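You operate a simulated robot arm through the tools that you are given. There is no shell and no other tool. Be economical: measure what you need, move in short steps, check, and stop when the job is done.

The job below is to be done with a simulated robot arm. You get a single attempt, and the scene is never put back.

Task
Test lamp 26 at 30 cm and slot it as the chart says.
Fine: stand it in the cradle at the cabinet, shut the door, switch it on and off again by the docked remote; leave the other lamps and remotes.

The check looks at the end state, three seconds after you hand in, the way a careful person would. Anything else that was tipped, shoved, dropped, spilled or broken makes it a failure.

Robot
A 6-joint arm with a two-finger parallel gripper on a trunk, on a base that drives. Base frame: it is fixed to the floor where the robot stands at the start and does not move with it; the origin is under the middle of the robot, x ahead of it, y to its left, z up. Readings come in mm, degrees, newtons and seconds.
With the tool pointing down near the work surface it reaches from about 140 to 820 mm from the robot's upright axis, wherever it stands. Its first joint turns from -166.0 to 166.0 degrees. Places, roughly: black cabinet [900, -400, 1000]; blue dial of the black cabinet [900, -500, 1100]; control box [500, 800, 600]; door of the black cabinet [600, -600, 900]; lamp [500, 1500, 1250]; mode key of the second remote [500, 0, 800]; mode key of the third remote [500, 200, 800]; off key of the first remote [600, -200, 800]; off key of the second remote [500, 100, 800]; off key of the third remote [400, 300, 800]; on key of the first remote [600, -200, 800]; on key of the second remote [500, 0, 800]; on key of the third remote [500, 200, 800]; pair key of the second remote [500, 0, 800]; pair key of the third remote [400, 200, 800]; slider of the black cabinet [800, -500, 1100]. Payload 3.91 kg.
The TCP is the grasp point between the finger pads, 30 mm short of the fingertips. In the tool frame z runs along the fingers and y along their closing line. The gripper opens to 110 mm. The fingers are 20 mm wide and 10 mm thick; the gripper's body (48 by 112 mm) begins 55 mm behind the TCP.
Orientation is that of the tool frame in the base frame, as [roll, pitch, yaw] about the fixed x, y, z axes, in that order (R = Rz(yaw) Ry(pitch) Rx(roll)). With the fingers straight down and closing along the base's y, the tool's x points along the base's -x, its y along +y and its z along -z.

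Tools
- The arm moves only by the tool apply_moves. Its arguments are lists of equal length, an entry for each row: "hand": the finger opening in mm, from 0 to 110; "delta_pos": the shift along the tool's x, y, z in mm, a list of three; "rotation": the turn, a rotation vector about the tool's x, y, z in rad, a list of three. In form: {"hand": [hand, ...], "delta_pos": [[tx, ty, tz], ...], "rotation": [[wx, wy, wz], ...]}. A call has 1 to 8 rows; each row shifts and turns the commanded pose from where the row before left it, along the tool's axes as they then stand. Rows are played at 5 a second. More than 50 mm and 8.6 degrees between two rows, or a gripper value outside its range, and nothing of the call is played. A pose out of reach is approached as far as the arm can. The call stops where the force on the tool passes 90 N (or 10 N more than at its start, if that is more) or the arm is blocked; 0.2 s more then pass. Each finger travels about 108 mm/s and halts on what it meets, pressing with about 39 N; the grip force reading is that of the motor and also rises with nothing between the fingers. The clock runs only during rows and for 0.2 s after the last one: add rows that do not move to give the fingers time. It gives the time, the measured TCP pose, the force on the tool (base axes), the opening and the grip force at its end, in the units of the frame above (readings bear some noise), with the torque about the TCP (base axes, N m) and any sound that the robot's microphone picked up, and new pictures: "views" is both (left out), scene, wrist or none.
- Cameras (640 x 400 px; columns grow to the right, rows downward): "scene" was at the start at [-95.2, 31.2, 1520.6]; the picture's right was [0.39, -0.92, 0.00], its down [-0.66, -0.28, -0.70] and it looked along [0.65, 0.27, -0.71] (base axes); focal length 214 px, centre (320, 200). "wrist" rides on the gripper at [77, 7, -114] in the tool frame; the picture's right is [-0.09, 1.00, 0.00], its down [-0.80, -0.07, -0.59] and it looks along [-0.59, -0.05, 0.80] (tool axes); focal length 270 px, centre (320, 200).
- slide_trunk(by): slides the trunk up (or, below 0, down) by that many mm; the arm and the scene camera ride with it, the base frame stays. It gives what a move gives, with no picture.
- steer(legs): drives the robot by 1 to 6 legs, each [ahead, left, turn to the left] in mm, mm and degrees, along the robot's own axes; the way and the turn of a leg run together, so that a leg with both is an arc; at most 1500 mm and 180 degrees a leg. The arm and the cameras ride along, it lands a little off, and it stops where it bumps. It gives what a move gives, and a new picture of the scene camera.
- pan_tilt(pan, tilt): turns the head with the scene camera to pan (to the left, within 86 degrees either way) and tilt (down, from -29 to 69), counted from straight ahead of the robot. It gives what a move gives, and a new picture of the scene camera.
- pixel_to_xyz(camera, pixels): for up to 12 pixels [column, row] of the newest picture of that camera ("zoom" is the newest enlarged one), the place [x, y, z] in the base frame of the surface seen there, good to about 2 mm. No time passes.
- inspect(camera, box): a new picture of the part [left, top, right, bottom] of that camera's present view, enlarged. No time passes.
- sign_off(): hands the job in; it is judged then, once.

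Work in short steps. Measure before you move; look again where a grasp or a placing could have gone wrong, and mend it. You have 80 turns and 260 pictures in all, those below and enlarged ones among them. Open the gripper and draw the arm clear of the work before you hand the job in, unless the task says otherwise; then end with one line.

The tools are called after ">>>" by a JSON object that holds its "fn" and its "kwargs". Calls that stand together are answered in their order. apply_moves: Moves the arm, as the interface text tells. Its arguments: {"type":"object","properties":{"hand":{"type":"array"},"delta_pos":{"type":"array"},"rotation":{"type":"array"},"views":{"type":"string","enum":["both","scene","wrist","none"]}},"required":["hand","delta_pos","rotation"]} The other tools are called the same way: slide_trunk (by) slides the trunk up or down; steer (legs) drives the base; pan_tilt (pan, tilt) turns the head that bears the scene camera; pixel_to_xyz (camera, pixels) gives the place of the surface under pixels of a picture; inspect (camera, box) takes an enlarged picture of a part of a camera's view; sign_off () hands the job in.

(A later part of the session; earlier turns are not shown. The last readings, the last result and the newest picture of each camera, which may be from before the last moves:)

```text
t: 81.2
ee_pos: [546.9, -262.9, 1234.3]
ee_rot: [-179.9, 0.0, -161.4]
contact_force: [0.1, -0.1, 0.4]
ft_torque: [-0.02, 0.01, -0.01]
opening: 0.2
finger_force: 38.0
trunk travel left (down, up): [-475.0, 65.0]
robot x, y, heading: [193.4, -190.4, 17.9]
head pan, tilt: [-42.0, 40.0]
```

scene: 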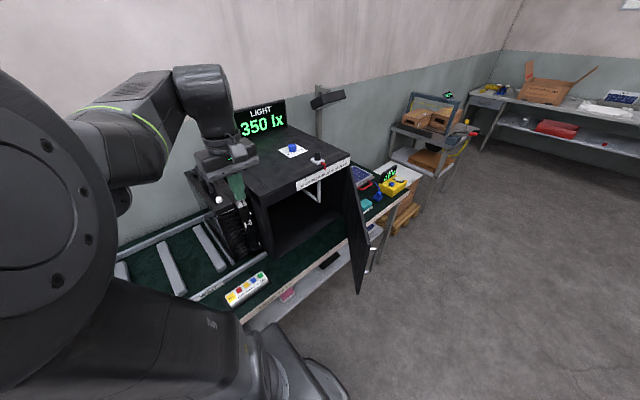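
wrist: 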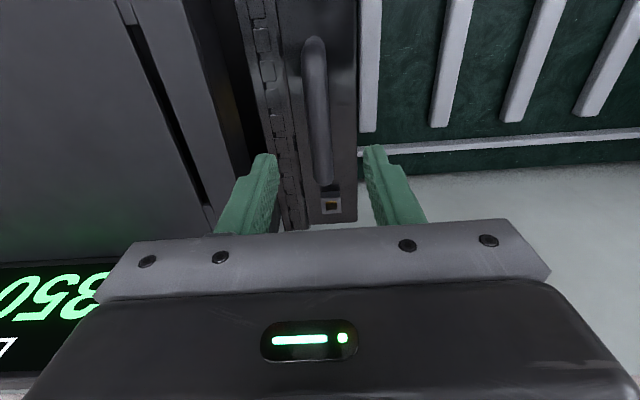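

The door runs from the hinge near (350,165) to the free edge (358,290). Measure it.

>>> {"fn": "inspect", "kwargs": {"camera": "scene", "box": [290, 140, 450, 300]}}

>>> {"fn": "pixel_to_xyz", "kwargs": {"camera": "scene", "pixels": [[357, 288], [346, 172], [350, 200], [355, 250], [362, 250], [366, 262], [372, 265], [376, 256], [345, 200], [352, 270], [358, 200], [340, 165]]}}

```text
2.50 times, centred on (370, 220) of scene
```

zoom: 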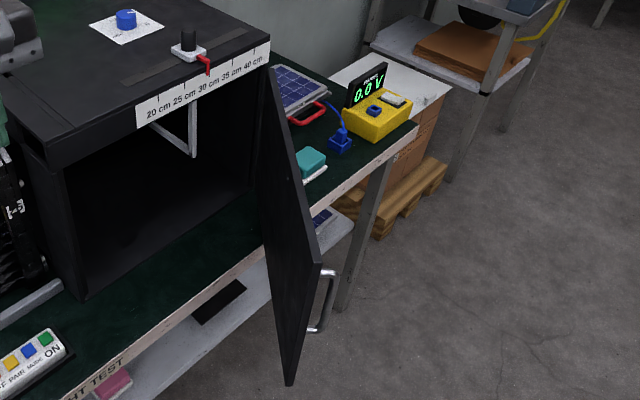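

```text
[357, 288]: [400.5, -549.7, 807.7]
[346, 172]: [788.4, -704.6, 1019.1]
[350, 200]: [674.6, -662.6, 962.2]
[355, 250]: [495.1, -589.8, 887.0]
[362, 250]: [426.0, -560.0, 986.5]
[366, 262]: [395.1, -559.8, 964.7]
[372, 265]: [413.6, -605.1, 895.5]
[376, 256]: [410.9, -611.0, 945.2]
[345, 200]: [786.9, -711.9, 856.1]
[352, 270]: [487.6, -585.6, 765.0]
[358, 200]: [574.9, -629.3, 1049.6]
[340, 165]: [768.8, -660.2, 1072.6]
```

Door is open ~49°; hinge ≈(790,-710), free edge ≈(400,-550). I measure its top edge, then push it shut with closed fingers from outside.

>>> {"fn": "pixel_to_xyz", "kwargs": {"camera": "zoom", "pixels": [[318, 262], [322, 266], [310, 235], [290, 150], [272, 75], [276, 85], [286, 120], [268, 60], [318, 270], [312, 300], [285, 380]]}}

>>> {"fn": "apply_moves", "kwargs": {"hand": [0, 0, 0, 0, 0, 0, 0, 0], "delta_pos": [[28, -38, 0], [28, -38, 0], [28, -38, 0], [29, -38, 0], [29, -38, 0], [29, -38, 0], [29, -39, 0], [29, -39, 0]], "rotation": [[0, 0, 0], [0, 0, 0], [0, 0, 0], [0, 0, 0], [0, 0, 0], [0, 0, 0], [0, 0, 0], [0, 0, 0]], "views": "both"}}

```text
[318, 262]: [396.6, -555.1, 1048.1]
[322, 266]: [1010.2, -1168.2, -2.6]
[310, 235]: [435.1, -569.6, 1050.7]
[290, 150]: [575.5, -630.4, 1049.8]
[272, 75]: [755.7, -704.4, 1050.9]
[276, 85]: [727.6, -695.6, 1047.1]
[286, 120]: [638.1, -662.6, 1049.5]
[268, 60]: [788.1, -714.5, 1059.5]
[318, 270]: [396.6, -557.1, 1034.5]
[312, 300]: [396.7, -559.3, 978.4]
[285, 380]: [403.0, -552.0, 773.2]
```

```text
t: 83.0
ee_pos: [430.6, -630.6, 1232.2]
ee_rot: [179.8, 0.1, -161.1]
contact_force: [0.3, -0.6, -0.4]
ft_torque: [-0.01, 0.02, 0.01]
opening: 0.0
finger_force: 38.0
trunk travel left (down, up): [-475.0, 65.0]
robot x, y, heading: [196.0, -191.2, 18.0]
head pan, tilt: [-42.0, 40.0]
```

scene: 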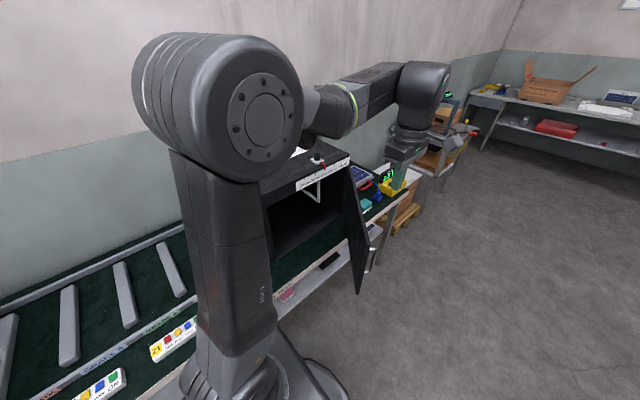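
wrist: 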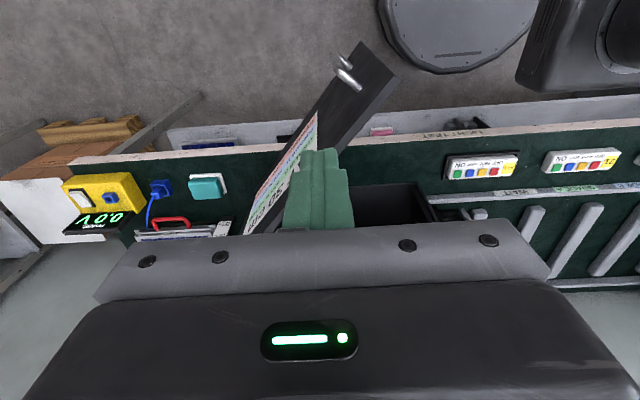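

Door top edge is z≈1050; the TCP is ~57 mm outside the door plane, 60 mm from its free edge. Descend to z 1060 there.

>>> {"fn": "apply_moves", "kwargs": {"hand": [0, 0, 0, 0], "delta_pos": [[0, 0, 45], [0, 0, 45], [0, 0, 45], [0, 0, 37]], "rotation": [[0, 0, 0], [0, 0, 0], [0, 0, 0], [0, 0, 0]], "views": "wrist"}}

```text
t: 84.0
ee_pos: [426.0, -624.8, 1062.2]
ee_rot: [-179.9, 0.0, -161.3]
contact_force: [0.4, 0.3, -0.1]
ft_torque: [0.0, -0.01, 0.01]
opening: 0.2
finger_force: 37.0
trunk travel left (down, up): [-475.0, 65.0]
robot x, y, heading: [192.4, -188.3, 18.0]
head pan, tilt: [-42.0, 40.0]
```

wrist: 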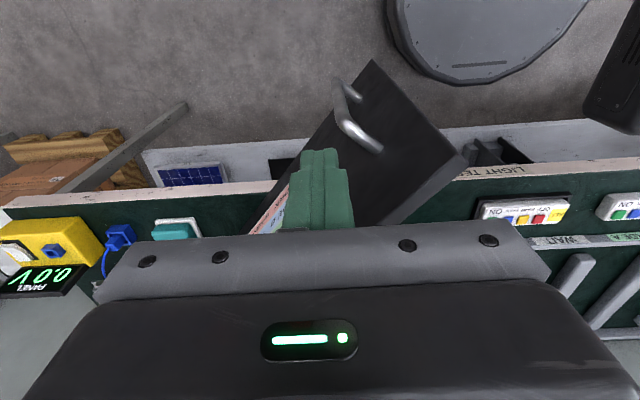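

Clear outside the door, at handle side. Push along the arc, first to ~20° open.

>>> {"fn": "apply_moves", "kwargs": {"hand": [0, 0, 0, 0, 0, 0, 0], "delta_pos": [[-25, 19.5, 0], [-18.4, 20.3, 0], [-18.4, 20.3, 0], [-24.6, 19.5, 0], [-24.6, 19.5, 0], [-27.6, 15, 0], [-27.6, 15, 0]], "rotation": [[0, 0, 0], [0, 0, 0], [0, 0, 0], [0, 0, 0], [0, 0, 0], [0, 0, 0], [0, 0, 0]], "views": "both"}}

```text
t: 85.6
ee_pos: [546.1, -454.7, 1065.3]
ee_rot: [-179.9, 0.0, -161.3]
contact_force: [0.5, 0.4, 0.7]
ft_torque: [0.0, 0.01, -0.02]
opening: 0.0
finger_force: 37.5
trunk travel left (down, up): [-475.0, 65.0]
robot x, y, heading: [191.1, -190.2, 18.2]
head pan, tilt: [-42.0, 40.0]
```

scene: 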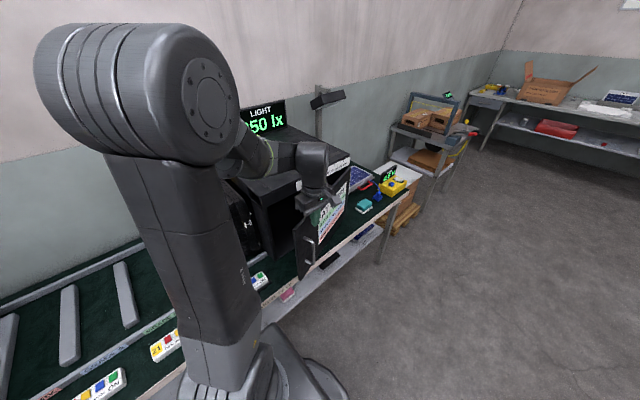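
wrist: 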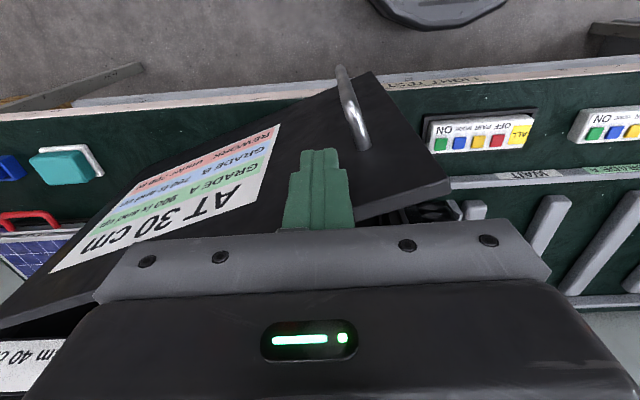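

The door follows, now ~20° open. Continue to closed, slowing at the end.

>>> {"fn": "apply_moves", "kwargs": {"hand": [0, 0, 0, 0, 0, 0, 0], "delta_pos": [[-28, 13, 0], [-30, 12, 0], [-25, 5, 0], [-18, 3, 0], [-10, 1, 0], [-8, 0, 0], [-5, 0, 0]], "rotation": [[0, 0, 0], [0, 0, 0], [0, 0, 0], [0, 0, 0], [0, 0, 0], [0, 0, 0], [0, 0, 0]], "views": "both"}}

```text
t: 87.2
ee_pos: [650.6, -376.4, 1063.8]
ee_rot: [179.9, 0.0, -161.2]
contact_force: [-0.3, 0.2, 0.2]
ft_torque: [-0.01, 0.0, -0.02]
opening: 0.1
finger_force: 37.8
trunk travel left (down, up): [-475.0, 65.0]
robot x, y, heading: [191.5, -188.6, 18.2]
head pan, tilt: [-42.0, 40.0]
```

scene: 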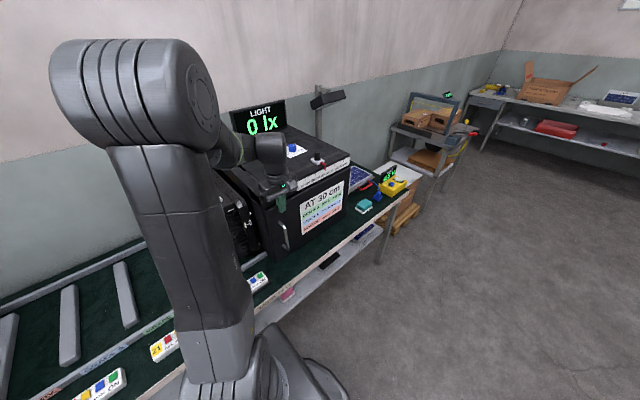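
wrist: 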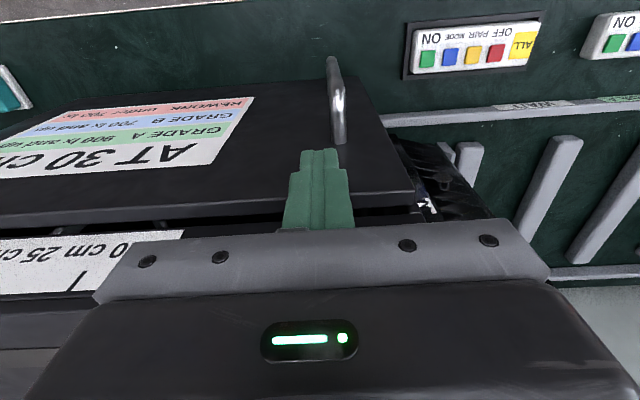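

The meter now reads 0 lx. I press a few mm more to be sure the door is seated.

>>> {"fn": "apply_moves", "kwargs": {"hand": [0, 0, 0, 0], "delta_pos": [[-4, 0, 0], [-4, 0, 0], [-4, 0, 0], [0, 0, 0]], "rotation": [[0, 0, 0], [0, 0, 0], [0, 0, 0], [0, 0, 0]], "views": "wrist"}}

```text
t: 88.2
ee_pos: [653.3, -376.6, 1063.0]
ee_rot: [179.6, -0.3, -161.4]
contact_force: [-48.9, -16.1, -16.4]
ft_torque: [-0.76, 0.48, -0.08]
opening: 0.2
finger_force: 37.0
trunk travel left (down, up): [-475.0, 65.0]
robot x, y, heading: [194.2, -188.3, 17.9]
head pan, tilt: [-42.0, 40.0]
```

wrist: 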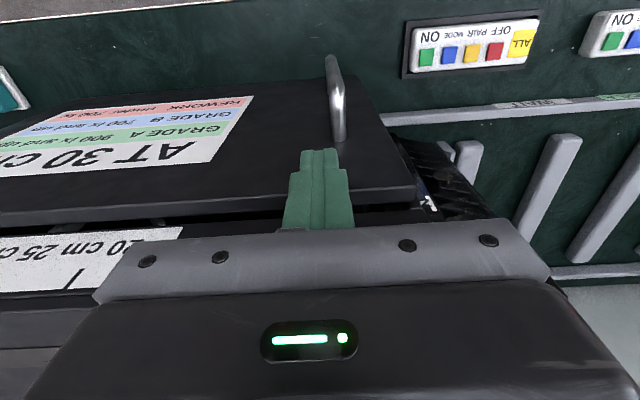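

Door seated (blocked at ~50 N, 0 lx). Measure the docked remote's keys, back off and rise.

>>> {"fn": "pixel_to_xyz", "kwargs": {"camera": "wrist", "pixels": [[427, 57], [495, 52], [450, 54], [427, 39]]}}

>>> {"fn": "apply_moves", "kwargs": {"hand": [0, 0, 0, 0, 0, 0, 0], "delta_pos": [[20, 0, 0], [10, 0, -40], [0, 0, -45], [0, 40, 0], [0, 40, 0], [0, 40, 0], [-20, 26, 0]], "rotation": [[0, 0, 0], [0, 0, 0], [0, 0, 0], [0, 0, 0], [0, 0, 0], [0, 0, 0], [0, 0, 0]], "views": "both"}}

```text
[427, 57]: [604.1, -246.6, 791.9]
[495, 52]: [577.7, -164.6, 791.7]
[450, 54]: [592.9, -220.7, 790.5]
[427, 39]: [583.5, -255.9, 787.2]
```

```text
t: 89.8
ee_pos: [605.8, -239.1, 1146.2]
ee_rot: [-180.0, 0.0, -161.3]
contact_force: [0.1, -0.1, -0.7]
ft_torque: [0.0, 0.01, 0.0]
opening: 0.4
finger_force: 37.5
trunk travel left (down, up): [-475.0, 65.0]
robot x, y, heading: [191.5, -191.8, 17.9]
head pan, tilt: [-42.0, 40.0]
```

scene: 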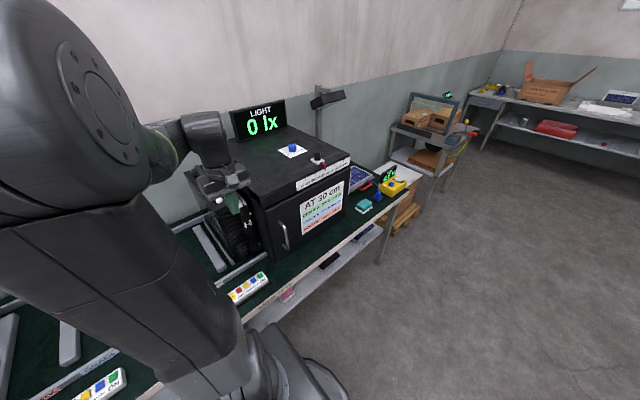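
wrist: 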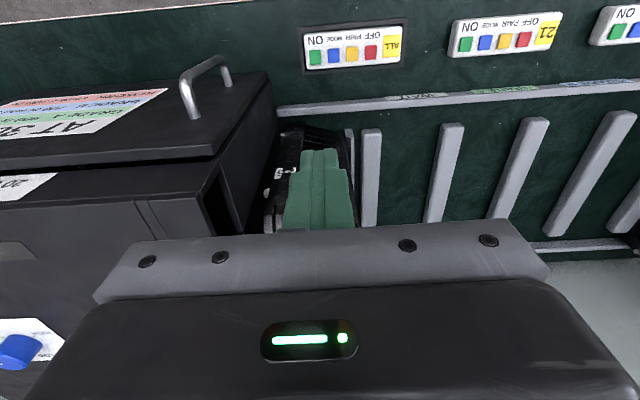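

Shift 8 mm toward the ON key (604,-248) and descend to z≈850.

>>> {"fn": "apply_moves", "kwargs": {"hand": [0, 0, 0, 0, 0, 0, 0], "delta_pos": [[4, -8, 0], [0, 0, 49], [0, 0, 49], [0, 0, 49], [0, 0, 49], [0, 0, 49], [0, 0, 49]], "rotation": [[0, 0, 0], [0, 0, 0], [0, 0, 0], [0, 0, 0], [0, 0, 0], [0, 0, 0], [0, 0, 0]], "views": "both"}}

>>> {"fn": "inspect", "kwargs": {"camera": "wrist", "box": [240, 80, 480, 230]}}

```text
t: 91.4
ee_pos: [608.8, -247.7, 852.7]
ee_rot: [-179.9, 0.0, -161.2]
contact_force: [-1.1, -0.2, -1.0]
ft_torque: [-0.04, 0.01, -0.01]
opening: 0.3
finger_force: 37.4
trunk travel left (down, up): [-475.0, 65.0]
robot x, y, heading: [193.1, -188.1, 18.1]
head pan, tilt: [-42.0, 40.0]
```

scene: 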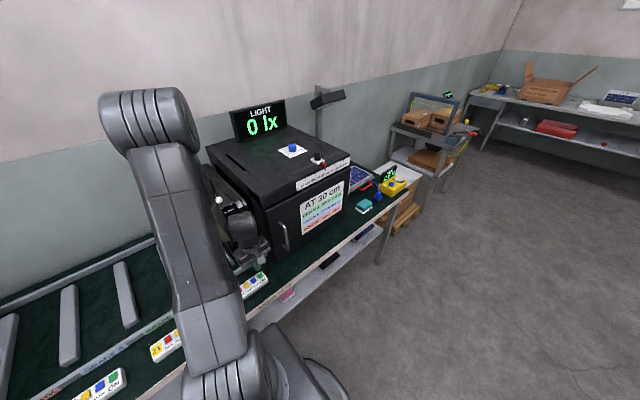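
wrist: 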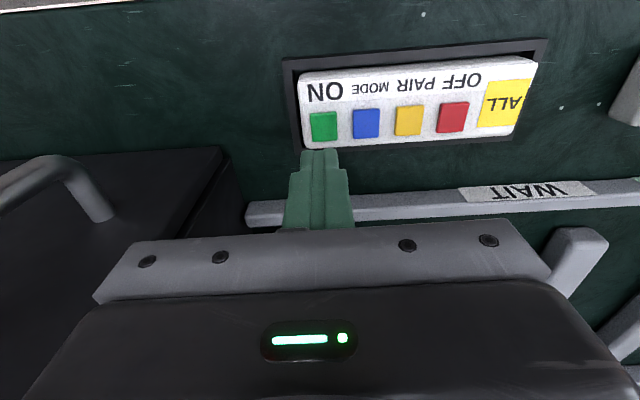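

```text
2.67 times, centred on (360, 155) of wrist
```

zoom: 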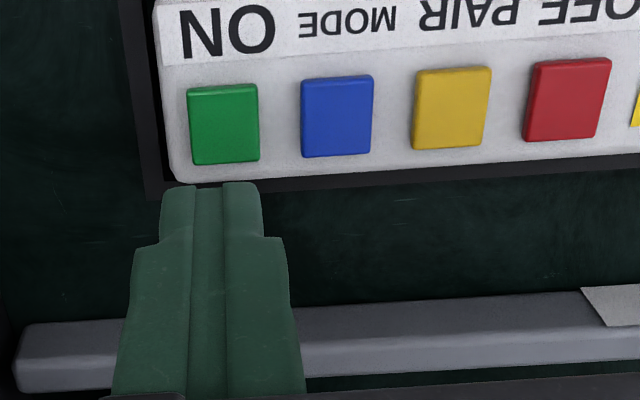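

Precise key centres before pressing.

>>> {"fn": "pixel_to_xyz", "kwargs": {"camera": "zoom", "pixels": [[223, 123], [192, 92], [256, 160], [338, 115], [452, 108], [568, 98], [538, 138], [602, 65], [225, 165]]}}

```text
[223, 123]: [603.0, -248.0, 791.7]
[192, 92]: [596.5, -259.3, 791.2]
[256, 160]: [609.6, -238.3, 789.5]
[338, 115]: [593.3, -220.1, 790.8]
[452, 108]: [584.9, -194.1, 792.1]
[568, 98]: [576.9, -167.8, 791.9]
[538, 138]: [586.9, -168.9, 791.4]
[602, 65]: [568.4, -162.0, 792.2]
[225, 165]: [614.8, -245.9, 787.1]
```

Centre on the ON key (603,-248) and press down gently.

>>> {"fn": "apply_moves", "kwargs": {"hand": [0, 0, 0, 0, 0, 0], "delta_pos": [[5.6, 1.6, 0], [0, 0, 20], [0, 0, 8], [0, 0, 4], [0, 0, 3], [0, 0, 0]], "rotation": [[0, 0, 0], [0, 0, 0], [0, 0, 0], [0, 0, 0], [0, 0, 0], [0, 0, 0]], "views": "both"}}

```text
t: 92.8
ee_pos: [599.3, -250.6, 819.0]
ee_rot: [179.9, 0.1, -161.3]
contact_force: [0.5, -0.6, 2.2]
ft_torque: [0.01, -0.02, -0.04]
opening: 0.3
finger_force: 37.5
trunk travel left (down, up): [-475.0, 65.0]
robot x, y, heading: [192.9, -189.7, 18.2]
head pan, tilt: [-42.0, 40.0]
heard: click
```

scene: 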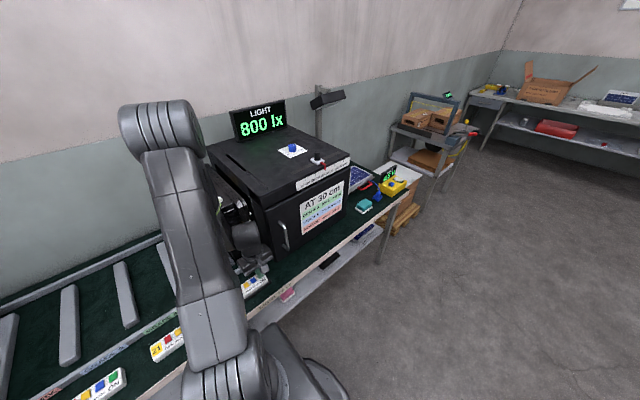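
wrist: 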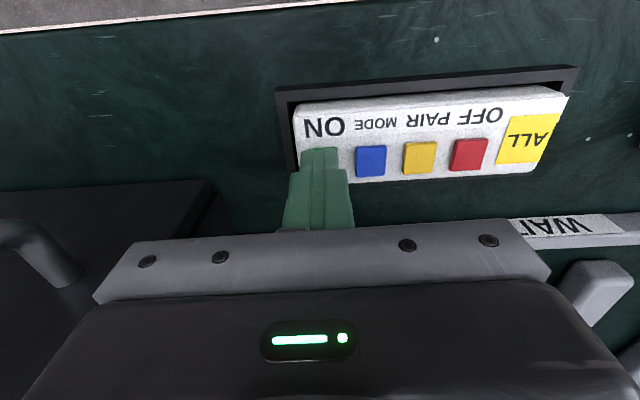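

Click heard; the meter shows 800 lx → GRADE B. Raise and confirm the reading is steady.

>>> {"fn": "apply_moves", "kwargs": {"hand": [0, 0, 0, 0], "delta_pos": [[0, 0, -15], [0, 0, -20], [0, 0, 0], [0, 0, 0]], "rotation": [[0, 0, 0], [0, 0, 0], [0, 0, 0], [0, 0, 0]], "views": "none"}}

>>> {"fn": "inspect", "kwargs": {"camera": "scene", "box": [200, 90, 360, 190]}}

```text
t: 93.8
ee_pos: [597.3, -251.4, 854.8]
ee_rot: [-180.0, 0.0, -161.3]
contact_force: [0.2, 0.1, 0.2]
ft_torque: [0.03, -0.03, 0.0]
opening: 0.0
finger_force: 38.0
trunk travel left (down, up): [-475.0, 65.0]
robot x, y, heading: [195.7, -191.2, 18.1]
head pan, tilt: [-42.0, 40.0]
```

```text
4.00 times, centred on (280, 140) of scene
```

zoom: 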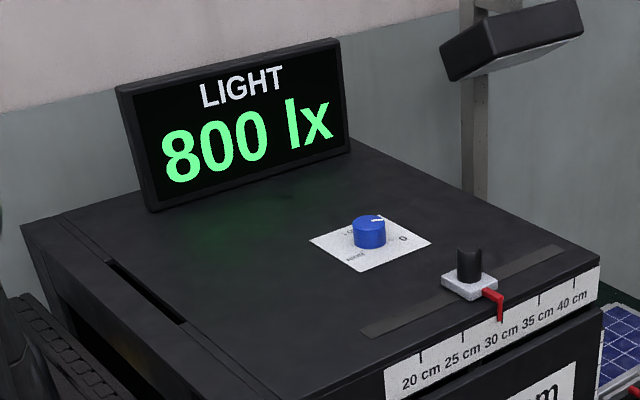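

Steady 800 lx at 30 cm. Now the OFF key at (577,-166).

>>> {"fn": "apply_moves", "kwargs": {"hand": [0, 0, 0], "delta_pos": [[-4, 43, 0], [-4, 43, 0], [0, 0, 10]], "rotation": [[0, 0, 0], [0, 0, 0], [0, 0, 0]], "views": "wrist"}}

```text
t: 94.6
ee_pos: [579.4, -165.0, 842.8]
ee_rot: [-179.9, 0.0, -161.3]
contact_force: [-0.4, 0.0, 0.1]
ft_torque: [-0.01, 0.0, 0.0]
opening: 0.0
finger_force: 37.9
trunk travel left (down, up): [-475.0, 65.0]
robot x, y, heading: [194.4, -187.5, 18.1]
head pan, tilt: [-42.0, 40.0]
```

wrist: 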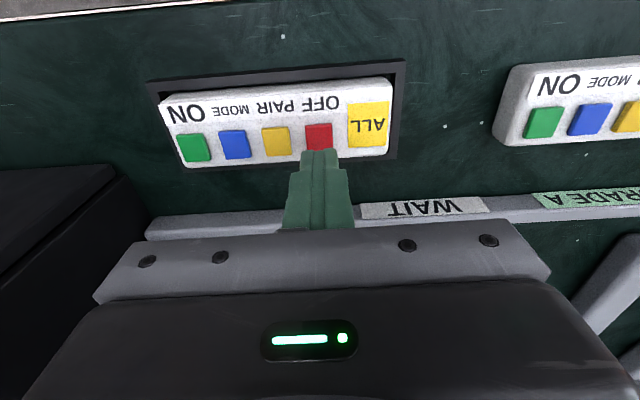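

Over the OFF key; press.

>>> {"fn": "apply_moves", "kwargs": {"hand": [0, 0, 0, 0, 0], "delta_pos": [[2, -1, 14], [0, 0, 6], [0, 0, 3], [0, 0, 2], [0, 0, 0]], "rotation": [[0, 0, 0], [0, 0, 0], [0, 0, 0], [0, 0, 0], [0, 0, 0]], "views": "both"}}

```text
t: 95.8
ee_pos: [575.3, -167.8, 817.9]
ee_rot: [179.9, 0.1, -161.2]
contact_force: [-0.4, 1.0, 2.3]
ft_torque: [0.03, 0.02, -0.01]
opening: 0.0
finger_force: 37.3
trunk travel left (down, up): [-475.0, 65.0]
robot x, y, heading: [192.2, -191.9, 18.3]
head pan, tilt: [-42.0, 40.0]
heard: click
```

scene: 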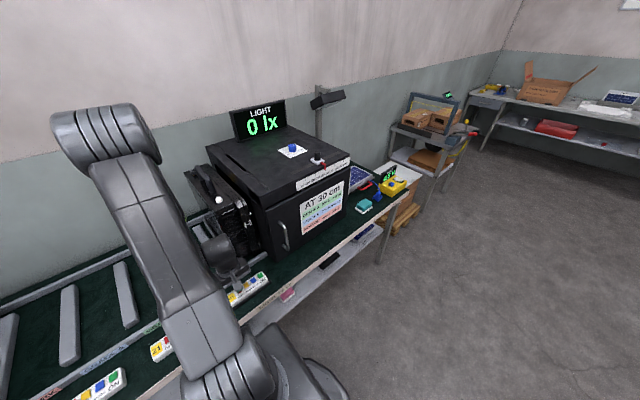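
wrist: 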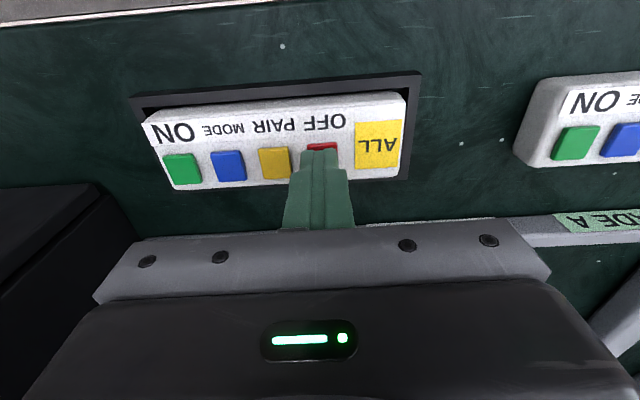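

Click, 0 lx: lamp off. Rise to 1218 and shift the base ~50 mm left so both cradle and GRADE B slot are within reach.

>>> {"fn": "apply_moves", "kwargs": {"hand": [0, 0, 0, 0, 0, 0, 0, 50], "delta_pos": [[0, 0, -50], [0, 0, -50], [0, 0, -50], [0, 0, -50], [0, 0, -50], [0, 0, -50], [0, 0, -50], [0, 0, -50]], "rotation": [[0, 0, 0], [0, 0, 0], [0, 0, 0], [0, 0, 0], [0, 0, 0], [0, 0, 0], [0, 0, 0], [0, 0, 0]], "views": "none"}}

>>> {"fn": "steer", "kwargs": {"legs": [[0, 50, 0.5]]}}

>>> {"fn": "apply_moves", "kwargs": {"hand": [50, 50, 50, 50, 50, 50, 50, 50], "delta_pos": [[0, 50, 0], [0, 50, 0], [0, 50, 0], [0, 50, 0], [0, 50, 0], [0, 50, 0], [0, 0, 0], [0, 0, 0]], "rotation": [[0, 0, 0], [0, 0, 0], [0, 0, 0], [0, 0, 0], [0, 0, 0], [0, 0, 0], [0, 0, 0], [0, 0, 0]], "views": "wrist"}}

>>> {"fn": "inspect", "kwargs": {"camera": "wrist", "box": [160, 20, 480, 220]}}

```text
t: 97.6
ee_pos: [578.6, -164.7, 1220.2]
ee_rot: [-179.9, 0.0, -161.3]
contact_force: [0.6, 0.5, -0.6]
ft_torque: [0.02, 0.0, -0.01]
opening: 50.3
finger_force: 0.1
trunk travel left (down, up): [-475.0, 65.0]
robot x, y, heading: [194.8, -193.5, 18.1]
head pan, tilt: [-42.0, 40.0]
```

```text
t: 98.5
ee_pos: [563.2, -113.2, 1218.9]
ee_rot: [-179.9, 0.0, -160.7]
contact_force: [0.0, 0.2, 0.0]
ft_torque: [-0.03, -0.02, -0.02]
opening: 50.2
finger_force: 0.1
trunk travel left (down, up): [-475.0, 65.0]
robot x, y, heading: [178.2, -145.4, 18.4]
head pan, tilt: [-42.0, 40.0]
```

scene: 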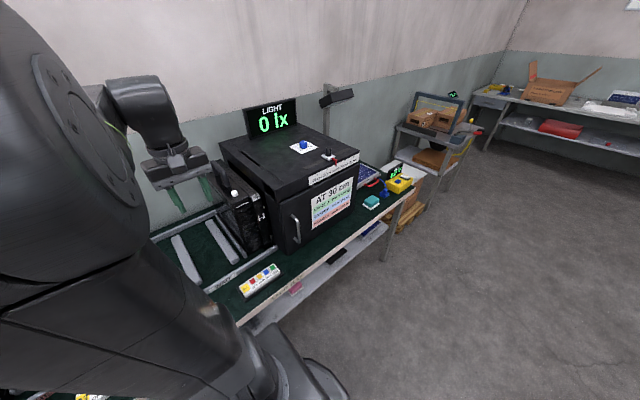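

```text
t: 100.3
ee_pos: [466.5, 172.2, 1217.9]
ee_rot: [-179.9, -0.1, -160.9]
contact_force: [0.7, 0.1, 0.3]
ft_torque: [-0.01, 0.0, -0.01]
opening: 50.4
finger_force: 0.1
trunk travel left (down, up): [-475.0, 65.0]
robot x, y, heading: [174.3, -141.3, 18.4]
head pan, tilt: [-42.0, 40.0]
```

wrist: 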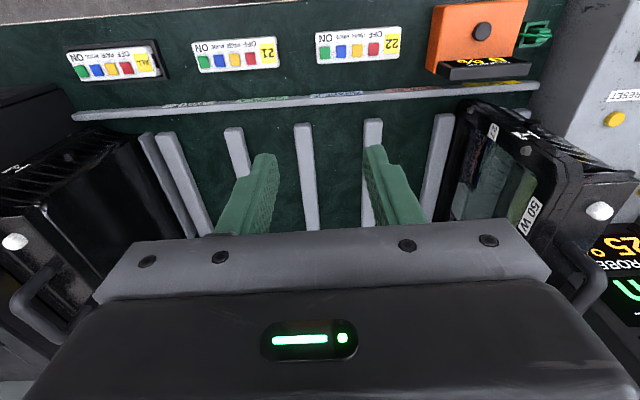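

```text
2.00 times, centred on (320, 120) of wrist
```

zoom: 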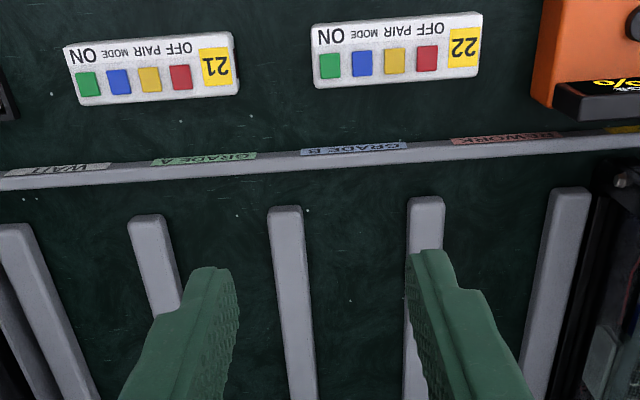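

GRADE B lies between dividers at zoom (287,…) and (427,…). Measure them.

>>> {"fn": "pixel_to_xyz", "kwargs": {"camera": "zoom", "pixels": [[285, 215], [303, 230], [270, 230], [303, 370], [412, 230], [442, 230], [408, 380], [353, 148], [353, 165], [355, 300], [430, 205], [300, 300]]}}

```text
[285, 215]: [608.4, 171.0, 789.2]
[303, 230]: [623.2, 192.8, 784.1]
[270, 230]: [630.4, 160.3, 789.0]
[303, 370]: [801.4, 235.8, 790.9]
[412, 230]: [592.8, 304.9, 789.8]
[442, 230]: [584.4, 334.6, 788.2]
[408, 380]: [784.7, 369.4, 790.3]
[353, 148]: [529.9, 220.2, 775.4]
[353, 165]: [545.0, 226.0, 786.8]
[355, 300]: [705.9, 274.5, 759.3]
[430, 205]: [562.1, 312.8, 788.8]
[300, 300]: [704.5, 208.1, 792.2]
```

GRADE B slot: v from -20 to 96, centre 38. Go back over the lamp's handle.

>>> {"fn": "apply_moves", "kwargs": {"hand": [50, 50, 50, 50, 50, 50, 50, 50], "delta_pos": [[0, -50, 0], [0, -50, 0], [0, -50, 0], [0, -50, 0], [-20, -45, 0], [-20, -45, 0], [-20, -45, 0], [-20, -45, 0]], "rotation": [[0, 0, 0.007], [0, 0, 0], [0, 0, 0], [0, 0, 0], [0, 0, 0], [0, 0, 0], [0, 0, 0], [0, 0, 0]], "views": "none"}}

>>> {"fn": "apply_moves", "kwargs": {"hand": [50, 50, 50, 50], "delta_pos": [[-35, -25, 0], [-35, -25, 0], [-40, -10, 0], [-40, 0, 0]], "rotation": [[0, 0, 0], [0, 0, 0], [0, 0, 0], [0, 0, 0]], "views": "wrist"}}

```text
t: 102.1
ee_pos: [667.3, -165.1, 1219.5]
ee_rot: [179.9, -0.1, -161.3]
contact_force: [-0.3, -0.6, -1.7]
ft_torque: [0.06, 0.04, -0.01]
opening: 50.3
finger_force: 0.0
trunk travel left (down, up): [-475.0, 65.0]
robot x, y, heading: [178.3, -143.6, 18.6]
head pan, tilt: [-42.0, 40.0]
```

```text
t: 103.1
ee_pos: [825.8, -172.3, 1218.0]
ee_rot: [180.0, -0.1, -161.2]
contact_force: [0.4, -1.1, 0.8]
ft_torque: [0.03, 0.02, 0.03]
opening: 50.2
finger_force: 0.1
trunk travel left (down, up): [-475.0, 65.0]
robot x, y, heading: [177.0, -142.7, 18.7]
head pan, tilt: [-42.0, 40.0]
```

wrist: 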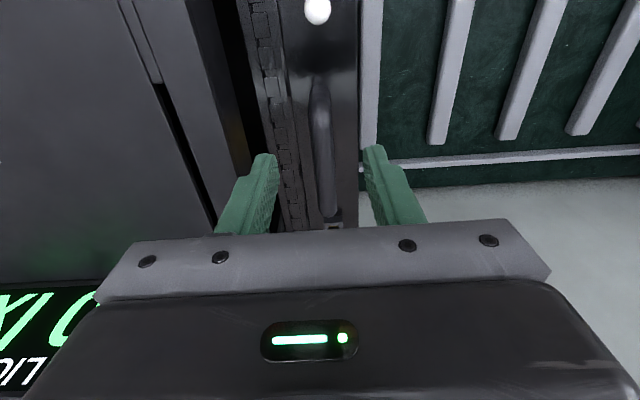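

Measure handle ends and lamp edges for the grasp.

>>> {"fn": "inspect", "kwargs": {"camera": "wrist", "box": [200, 20, 440, 230]}}

>>> {"fn": "pixel_to_xyz", "kwargs": {"camera": "wrist", "pixels": [[319, 90], [324, 150], [327, 200], [313, 130], [333, 130], [354, 60], [355, 130], [250, 60], [262, 110], [246, 30], [356, 180], [275, 160]]}}

```text
1.90 times, centred on (320, 125) of wrist
```

zoom: 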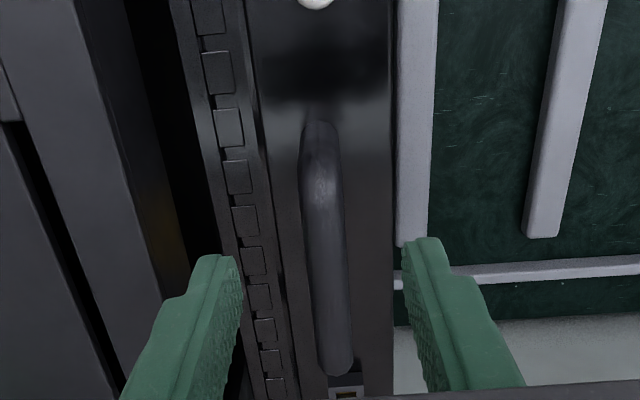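

```text
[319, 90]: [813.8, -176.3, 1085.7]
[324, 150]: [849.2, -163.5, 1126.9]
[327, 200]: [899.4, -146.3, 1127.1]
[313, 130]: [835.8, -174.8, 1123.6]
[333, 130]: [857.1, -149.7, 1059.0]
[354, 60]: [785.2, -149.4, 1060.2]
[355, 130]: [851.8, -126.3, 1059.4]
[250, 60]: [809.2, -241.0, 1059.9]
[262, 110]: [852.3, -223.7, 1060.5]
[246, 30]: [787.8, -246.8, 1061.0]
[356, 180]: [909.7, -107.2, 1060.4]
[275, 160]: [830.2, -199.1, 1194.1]
```

Handle v≈-427.4. Move over it, descend to z≈1110 and grip.

>>> {"fn": "apply_moves", "kwargs": {"hand": [50, 50, 50, 50, 5, 5, 5], "delta_pos": [[-44, 1, 0], [0, 0, 40], [0, 0, 40], [0, 0, 28], [0, 0, 0], [0, 0, 0], [0, 0, 0]], "rotation": [[0, 0, 0], [0, 0, 0], [0, 0, 0], [0, 0, 0], [0, 0, 0], [0, 0, 0], [0, 0, 0]], "views": "wrist"}}

```text
t: 104.7
ee_pos: [865.2, -157.3, 1109.8]
ee_rot: [-180.0, 0.0, -161.2]
contact_force: [2.3, -1.3, 0.9]
ft_torque: [0.05, -0.21, -0.11]
opening: 19.8
finger_force: 38.0
trunk travel left (down, up): [-475.0, 65.0]
robot x, y, heading: [177.7, -142.1, 18.3]
head pan, tilt: [-42.0, 40.0]
```

wrist: 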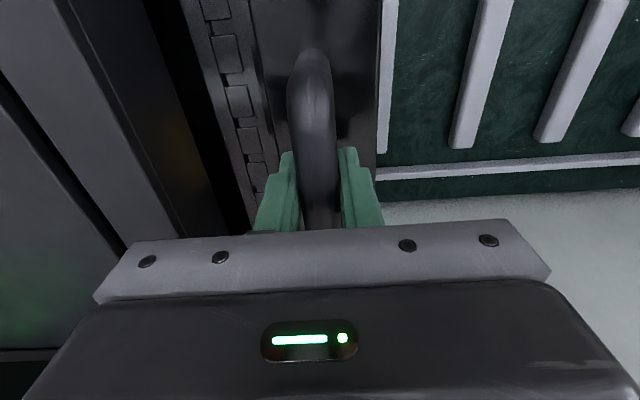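

Gripped. Lift 80 mm straight up and start moving left.

>>> {"fn": "apply_moves", "kwargs": {"hand": [5, 5, 5, 5, 5, 5, 5, 5], "delta_pos": [[0, 0, -20], [0, 0, -20], [0, 0, -20], [0, 0, -20], [0, 25, 0], [0, 35, 0], [0, 35, 0], [0, 35, 0]], "rotation": [[0, 0, 0], [0, 0, 0], [0, 0, 0], [0, 0, 0], [0, 0, 0], [0, 0, 0], [0, 0, 0], [0, 0, 0]], "views": "none"}}

>>> {"fn": "apply_moves", "kwargs": {"hand": [5, 5, 5, 5, 5, 5, 5, 5], "delta_pos": [[0, 45, 0], [0, 45, 0], [0, 45, 0], [0, 45, 0], [0, 45, 0], [0, 45, 0], [0, 40, 0], [0, 30, 0]], "rotation": [[0, 0, 0], [0, 0, 0], [0, 0, 0], [0, 0, 0], [0, 0, 0], [0, 0, 0], [0, 0, 0], [0, 0, 0]], "views": "wrist"}}

>>> {"fn": "pan_tilt", "kwargs": {"pan": 35, "tilt": 45}}

```text
t: 106.5
ee_pos: [827.1, -32.8, 1192.7]
ee_rot: [-180.0, -0.1, -161.2]
contact_force: [-1.3, 2.1, -21.8]
ft_torque: [0.06, 0.15, 0.01]
opening: 19.7
finger_force: 38.8
trunk travel left (down, up): [-475.0, 65.0]
robot x, y, heading: [178.7, -144.5, 18.3]
head pan, tilt: [-42.0, 40.0]
```

```text
t: 108.3
ee_pos: [716.0, 290.2, 1189.2]
ee_rot: [-179.8, -0.2, -161.2]
contact_force: [-0.5, 1.1, -23.2]
ft_torque: [0.08, 0.17, 0.01]
opening: 19.4
finger_force: 39.2
trunk travel left (down, up): [-475.0, 65.0]
robot x, y, heading: [178.6, -141.7, 18.4]
head pan, tilt: [-42.0, 40.0]
```

wrist: 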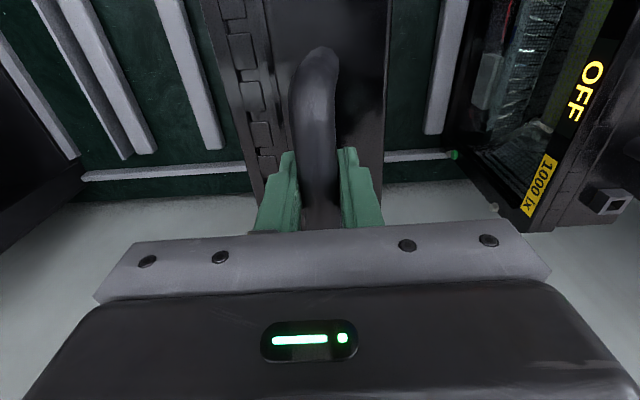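

```text
t: 109.8
ee_pos: [715.9, 288.5, 1189.2]
ee_rot: [-179.9, 0.0, -161.2]
contact_force: [1.0, 0.1, -22.0]
ft_torque: [-0.03, 0.11, -0.02]
opening: 19.9
finger_force: 38.5
trunk travel left (down, up): [-475.0, 65.0]
robot x, y, heading: [178.7, -143.8, 18.4]
head pan, tilt: [35.0, 45.0]
```

scene: 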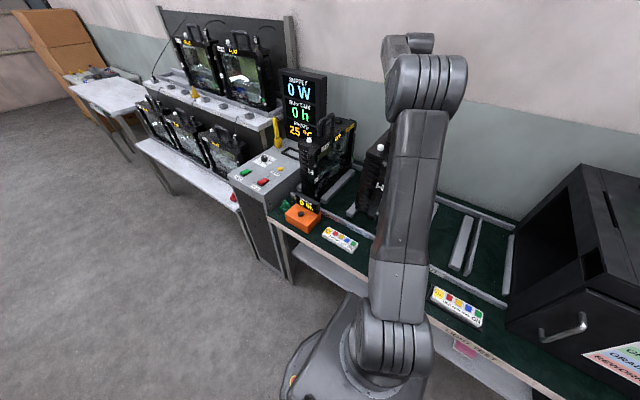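

TCP v≈44, lamp over the GRADE B slot. Shift 8 mm, straighten by 0.03 rad, descend 45 mm and inspect.

>>> {"fn": "apply_moves", "kwargs": {"hand": [5, 5, 5, 5, 5, 5], "delta_pos": [[0, 8, 0], [0, 0, 0], [0, 0, 15], [0, 0, 10], [0, 0, 0], [0, 0, 0]], "rotation": [[0.015, 0, 0], [0.015, 0, 0], [0, 0, 0], [0, 0, 0], [0, 0, 0], [0, 0, 0]], "views": "wrist"}}

>>> {"fn": "inspect", "kwargs": {"camera": "scene", "box": [310, 150, 406, 230]}}

>>> {"fn": "inspect", "kwargs": {"camera": "wrist", "box": [160, 0, 480, 200]}}

```text
t: 111.2
ee_pos: [715.2, 295.7, 1165.0]
ee_rot: [-178.1, -0.2, -161.1]
contact_force: [1.2, -0.1, -21.4]
ft_torque: [0.0, 0.14, 0.02]
opening: 19.7
finger_force: 38.8
trunk travel left (down, up): [-475.0, 65.0]
robot x, y, heading: [176.6, -145.8, 18.6]
head pan, tilt: [35.0, 45.0]
```

wrist: 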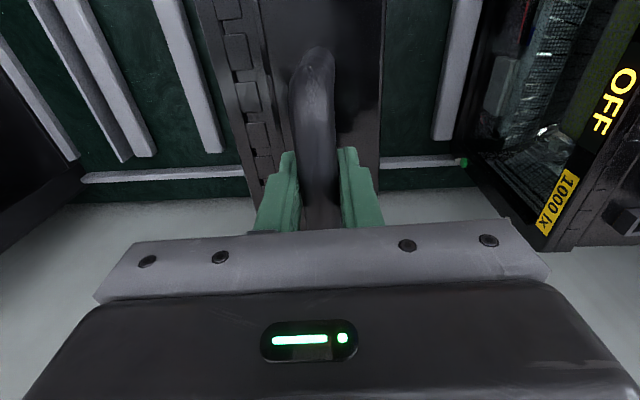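

```text
5.00 times, centred on (358, 190) of scene
```

zoom: 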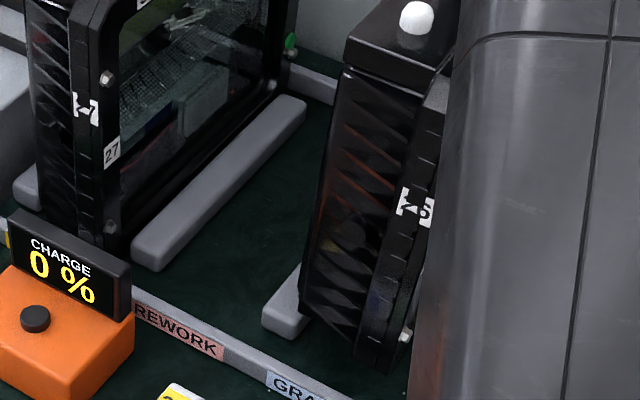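

```text
2.00 times, centred on (320, 100) of wrist
```

zoom: 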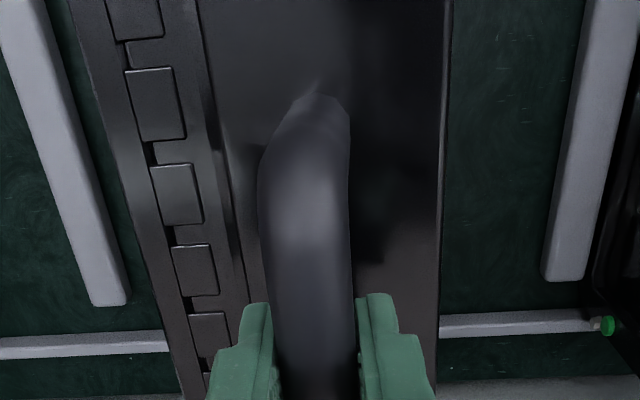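

Measure the lamp's bottom edges against the B/REWORK divider (front end at zoom (285,310)).

>>> {"fn": "inspect", "kwargs": {"camera": "scene", "box": [340, 170, 388, 230]}}

>>> {"fn": "pixel_to_xyz", "kwargs": {"camera": "scene", "pixels": [[371, 212], [372, 216], [378, 221], [383, 222], [374, 190], [370, 208], [368, 213], [367, 217], [376, 170], [391, 217], [393, 180]]}}

```text
6.67 times, centred on (364, 200) of scene
```

zoom: 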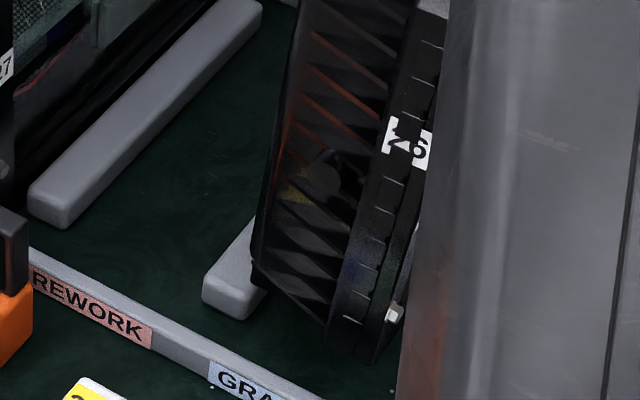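

```text
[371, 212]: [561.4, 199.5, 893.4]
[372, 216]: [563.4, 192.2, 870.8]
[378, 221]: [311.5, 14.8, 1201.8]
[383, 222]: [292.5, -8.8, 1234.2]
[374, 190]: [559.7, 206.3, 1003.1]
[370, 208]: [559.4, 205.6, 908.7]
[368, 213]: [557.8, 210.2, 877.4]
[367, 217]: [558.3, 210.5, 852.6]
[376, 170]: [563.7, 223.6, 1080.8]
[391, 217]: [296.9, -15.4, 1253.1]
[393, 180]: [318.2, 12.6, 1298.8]
```

Those referred to the older picture; I query the zoom instead.

>>> {"fn": "pixel_to_xyz", "kwargs": {"camera": "zoom", "pixels": [[262, 275], [265, 240], [275, 180], [290, 80], [375, 345], [385, 320], [395, 312], [405, 200], [335, 335], [240, 270], [245, 300], [265, 286]]}}

```text
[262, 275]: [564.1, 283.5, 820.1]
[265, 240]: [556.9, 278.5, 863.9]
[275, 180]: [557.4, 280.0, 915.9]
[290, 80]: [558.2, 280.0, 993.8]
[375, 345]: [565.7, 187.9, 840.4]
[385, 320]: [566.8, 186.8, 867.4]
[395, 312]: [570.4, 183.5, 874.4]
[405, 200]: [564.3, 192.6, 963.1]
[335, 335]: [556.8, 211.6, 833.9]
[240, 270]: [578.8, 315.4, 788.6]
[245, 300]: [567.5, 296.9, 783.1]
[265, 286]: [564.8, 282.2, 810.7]
```

Lamp spans v≈-13…87 within -20…97 and hangs plumb. Lower it onto the bench.

>>> {"fn": "apply_moves", "kwargs": {"hand": [5, 5, 5, 5, 5, 5, 5], "delta_pos": [[0, 0, 14], [0, 0, 12], [0, 0, 10], [0, 0, 7], [0, 0, 6], [0, 0, 4], [0, 0, 0]], "rotation": [[0, 0, 0], [0, 0, 0], [0, 0, 0], [0, 0, 0], [0, 0, 0], [0, 0, 0], [0, 0, 0]], "views": "both"}}

>>> {"fn": "inspect", "kwargs": {"camera": "scene", "box": [330, 160, 394, 240]}}

>>> {"fn": "pixel_to_xyz", "kwargs": {"camera": "wrist", "pixels": [[360, 20], [365, 100], [370, 160], [270, 40]]}}

```text
t: 112.8
ee_pos: [711.5, 288.8, 1119.0]
ee_rot: [-178.5, 0.3, -161.2]
contact_force: [1.3, -6.5, 45.9]
ft_torque: [0.54, 1.65, 0.1]
opening: 19.6
finger_force: 38.9
trunk travel left (down, up): [-475.0, 65.0]
robot x, y, heading: [176.5, -141.1, 18.7]
head pan, tilt: [35.0, 45.0]
```

scene: 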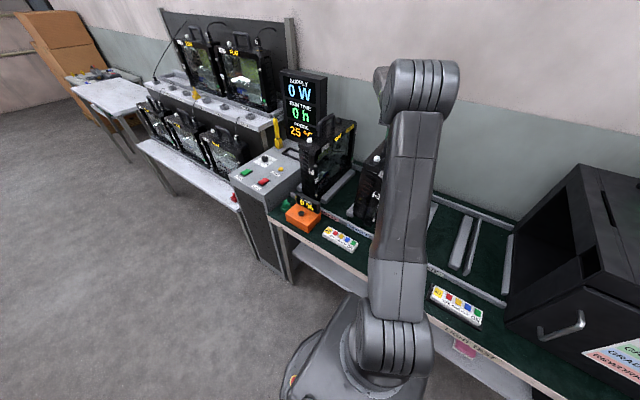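
wrist: 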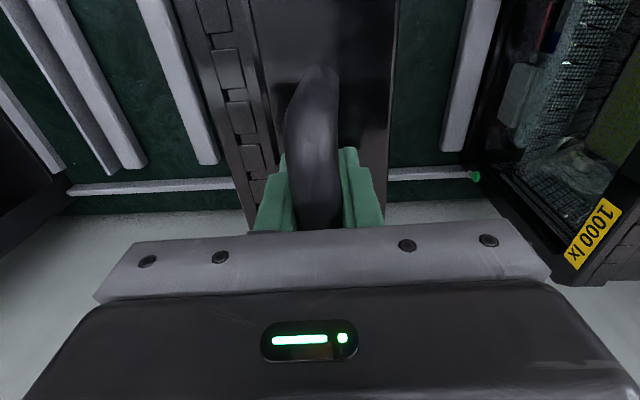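

```text
5.00 times, centred on (362, 200) of scene
```

zoom: 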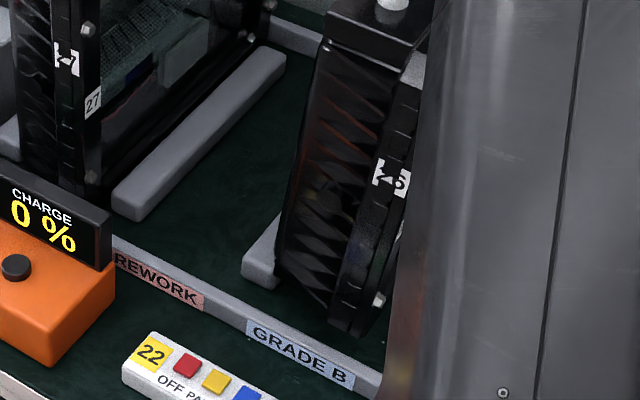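

```text
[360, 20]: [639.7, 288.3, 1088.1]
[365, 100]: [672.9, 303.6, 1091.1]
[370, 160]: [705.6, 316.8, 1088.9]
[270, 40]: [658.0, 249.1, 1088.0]
```

Contact came early: the lamp top is at z≈1088, 29 mm too high, so it is sitting on a divider and slid in the grip. Lift 25 mm off and look.

>>> {"fn": "apply_moves", "kwargs": {"hand": [5, 5, 5, 5, 5], "delta_pos": [[0, 0, -5], [0, 0, -10], [0, 0, -15], [0, 0, -10], [0, 0, 0]], "rotation": [[0, 0, 0], [0, 0, 0], [0, 0, 0], [0, 0, 0], [0, 0, 0]], "views": "wrist"}}

>>> {"fn": "inspect", "kwargs": {"camera": "scene", "box": [330, 160, 394, 240]}}

>>> {"fn": "pixel_to_xyz", "kwargs": {"camera": "zoom", "pixels": [[275, 265], [300, 150], [320, 60], [350, 325], [280, 280], [375, 290], [370, 300], [262, 255], [245, 265], [310, 300]]}}

```text
t: 114.0
ee_pos: [715.1, 293.1, 1153.6]
ee_rot: [-178.2, -0.2, -161.3]
contact_force: [-0.8, 0.0, -22.6]
ft_torque: [-0.05, 0.24, 0.0]
opening: 19.4
finger_force: 38.8
trunk travel left (down, up): [-475.0, 65.0]
robot x, y, heading: [176.8, -139.8, 18.5]
head pan, tilt: [35.0, 45.0]
```

wrist: 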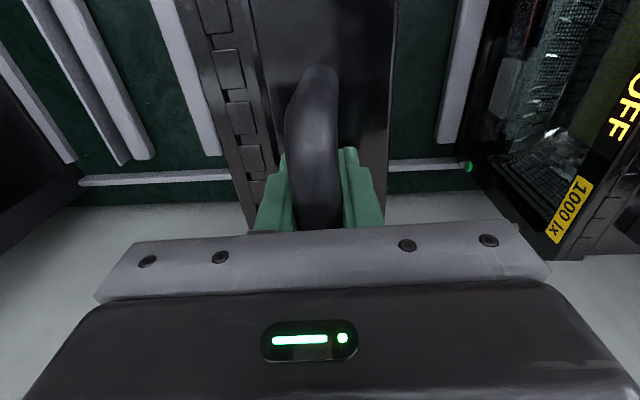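

```text
5.00 times, centred on (362, 200) of scene
```

zoom: 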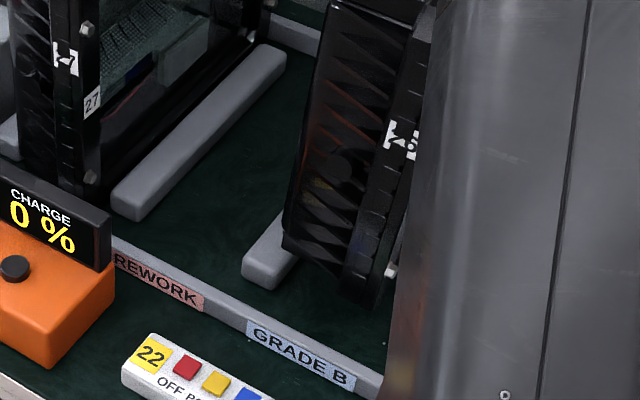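

```text
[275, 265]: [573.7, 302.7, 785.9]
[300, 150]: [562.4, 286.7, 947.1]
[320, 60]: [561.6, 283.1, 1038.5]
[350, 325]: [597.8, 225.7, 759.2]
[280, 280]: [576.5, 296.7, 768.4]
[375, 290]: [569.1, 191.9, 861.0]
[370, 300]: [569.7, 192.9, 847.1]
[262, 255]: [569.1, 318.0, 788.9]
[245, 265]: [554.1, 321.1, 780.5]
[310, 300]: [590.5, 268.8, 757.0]
```

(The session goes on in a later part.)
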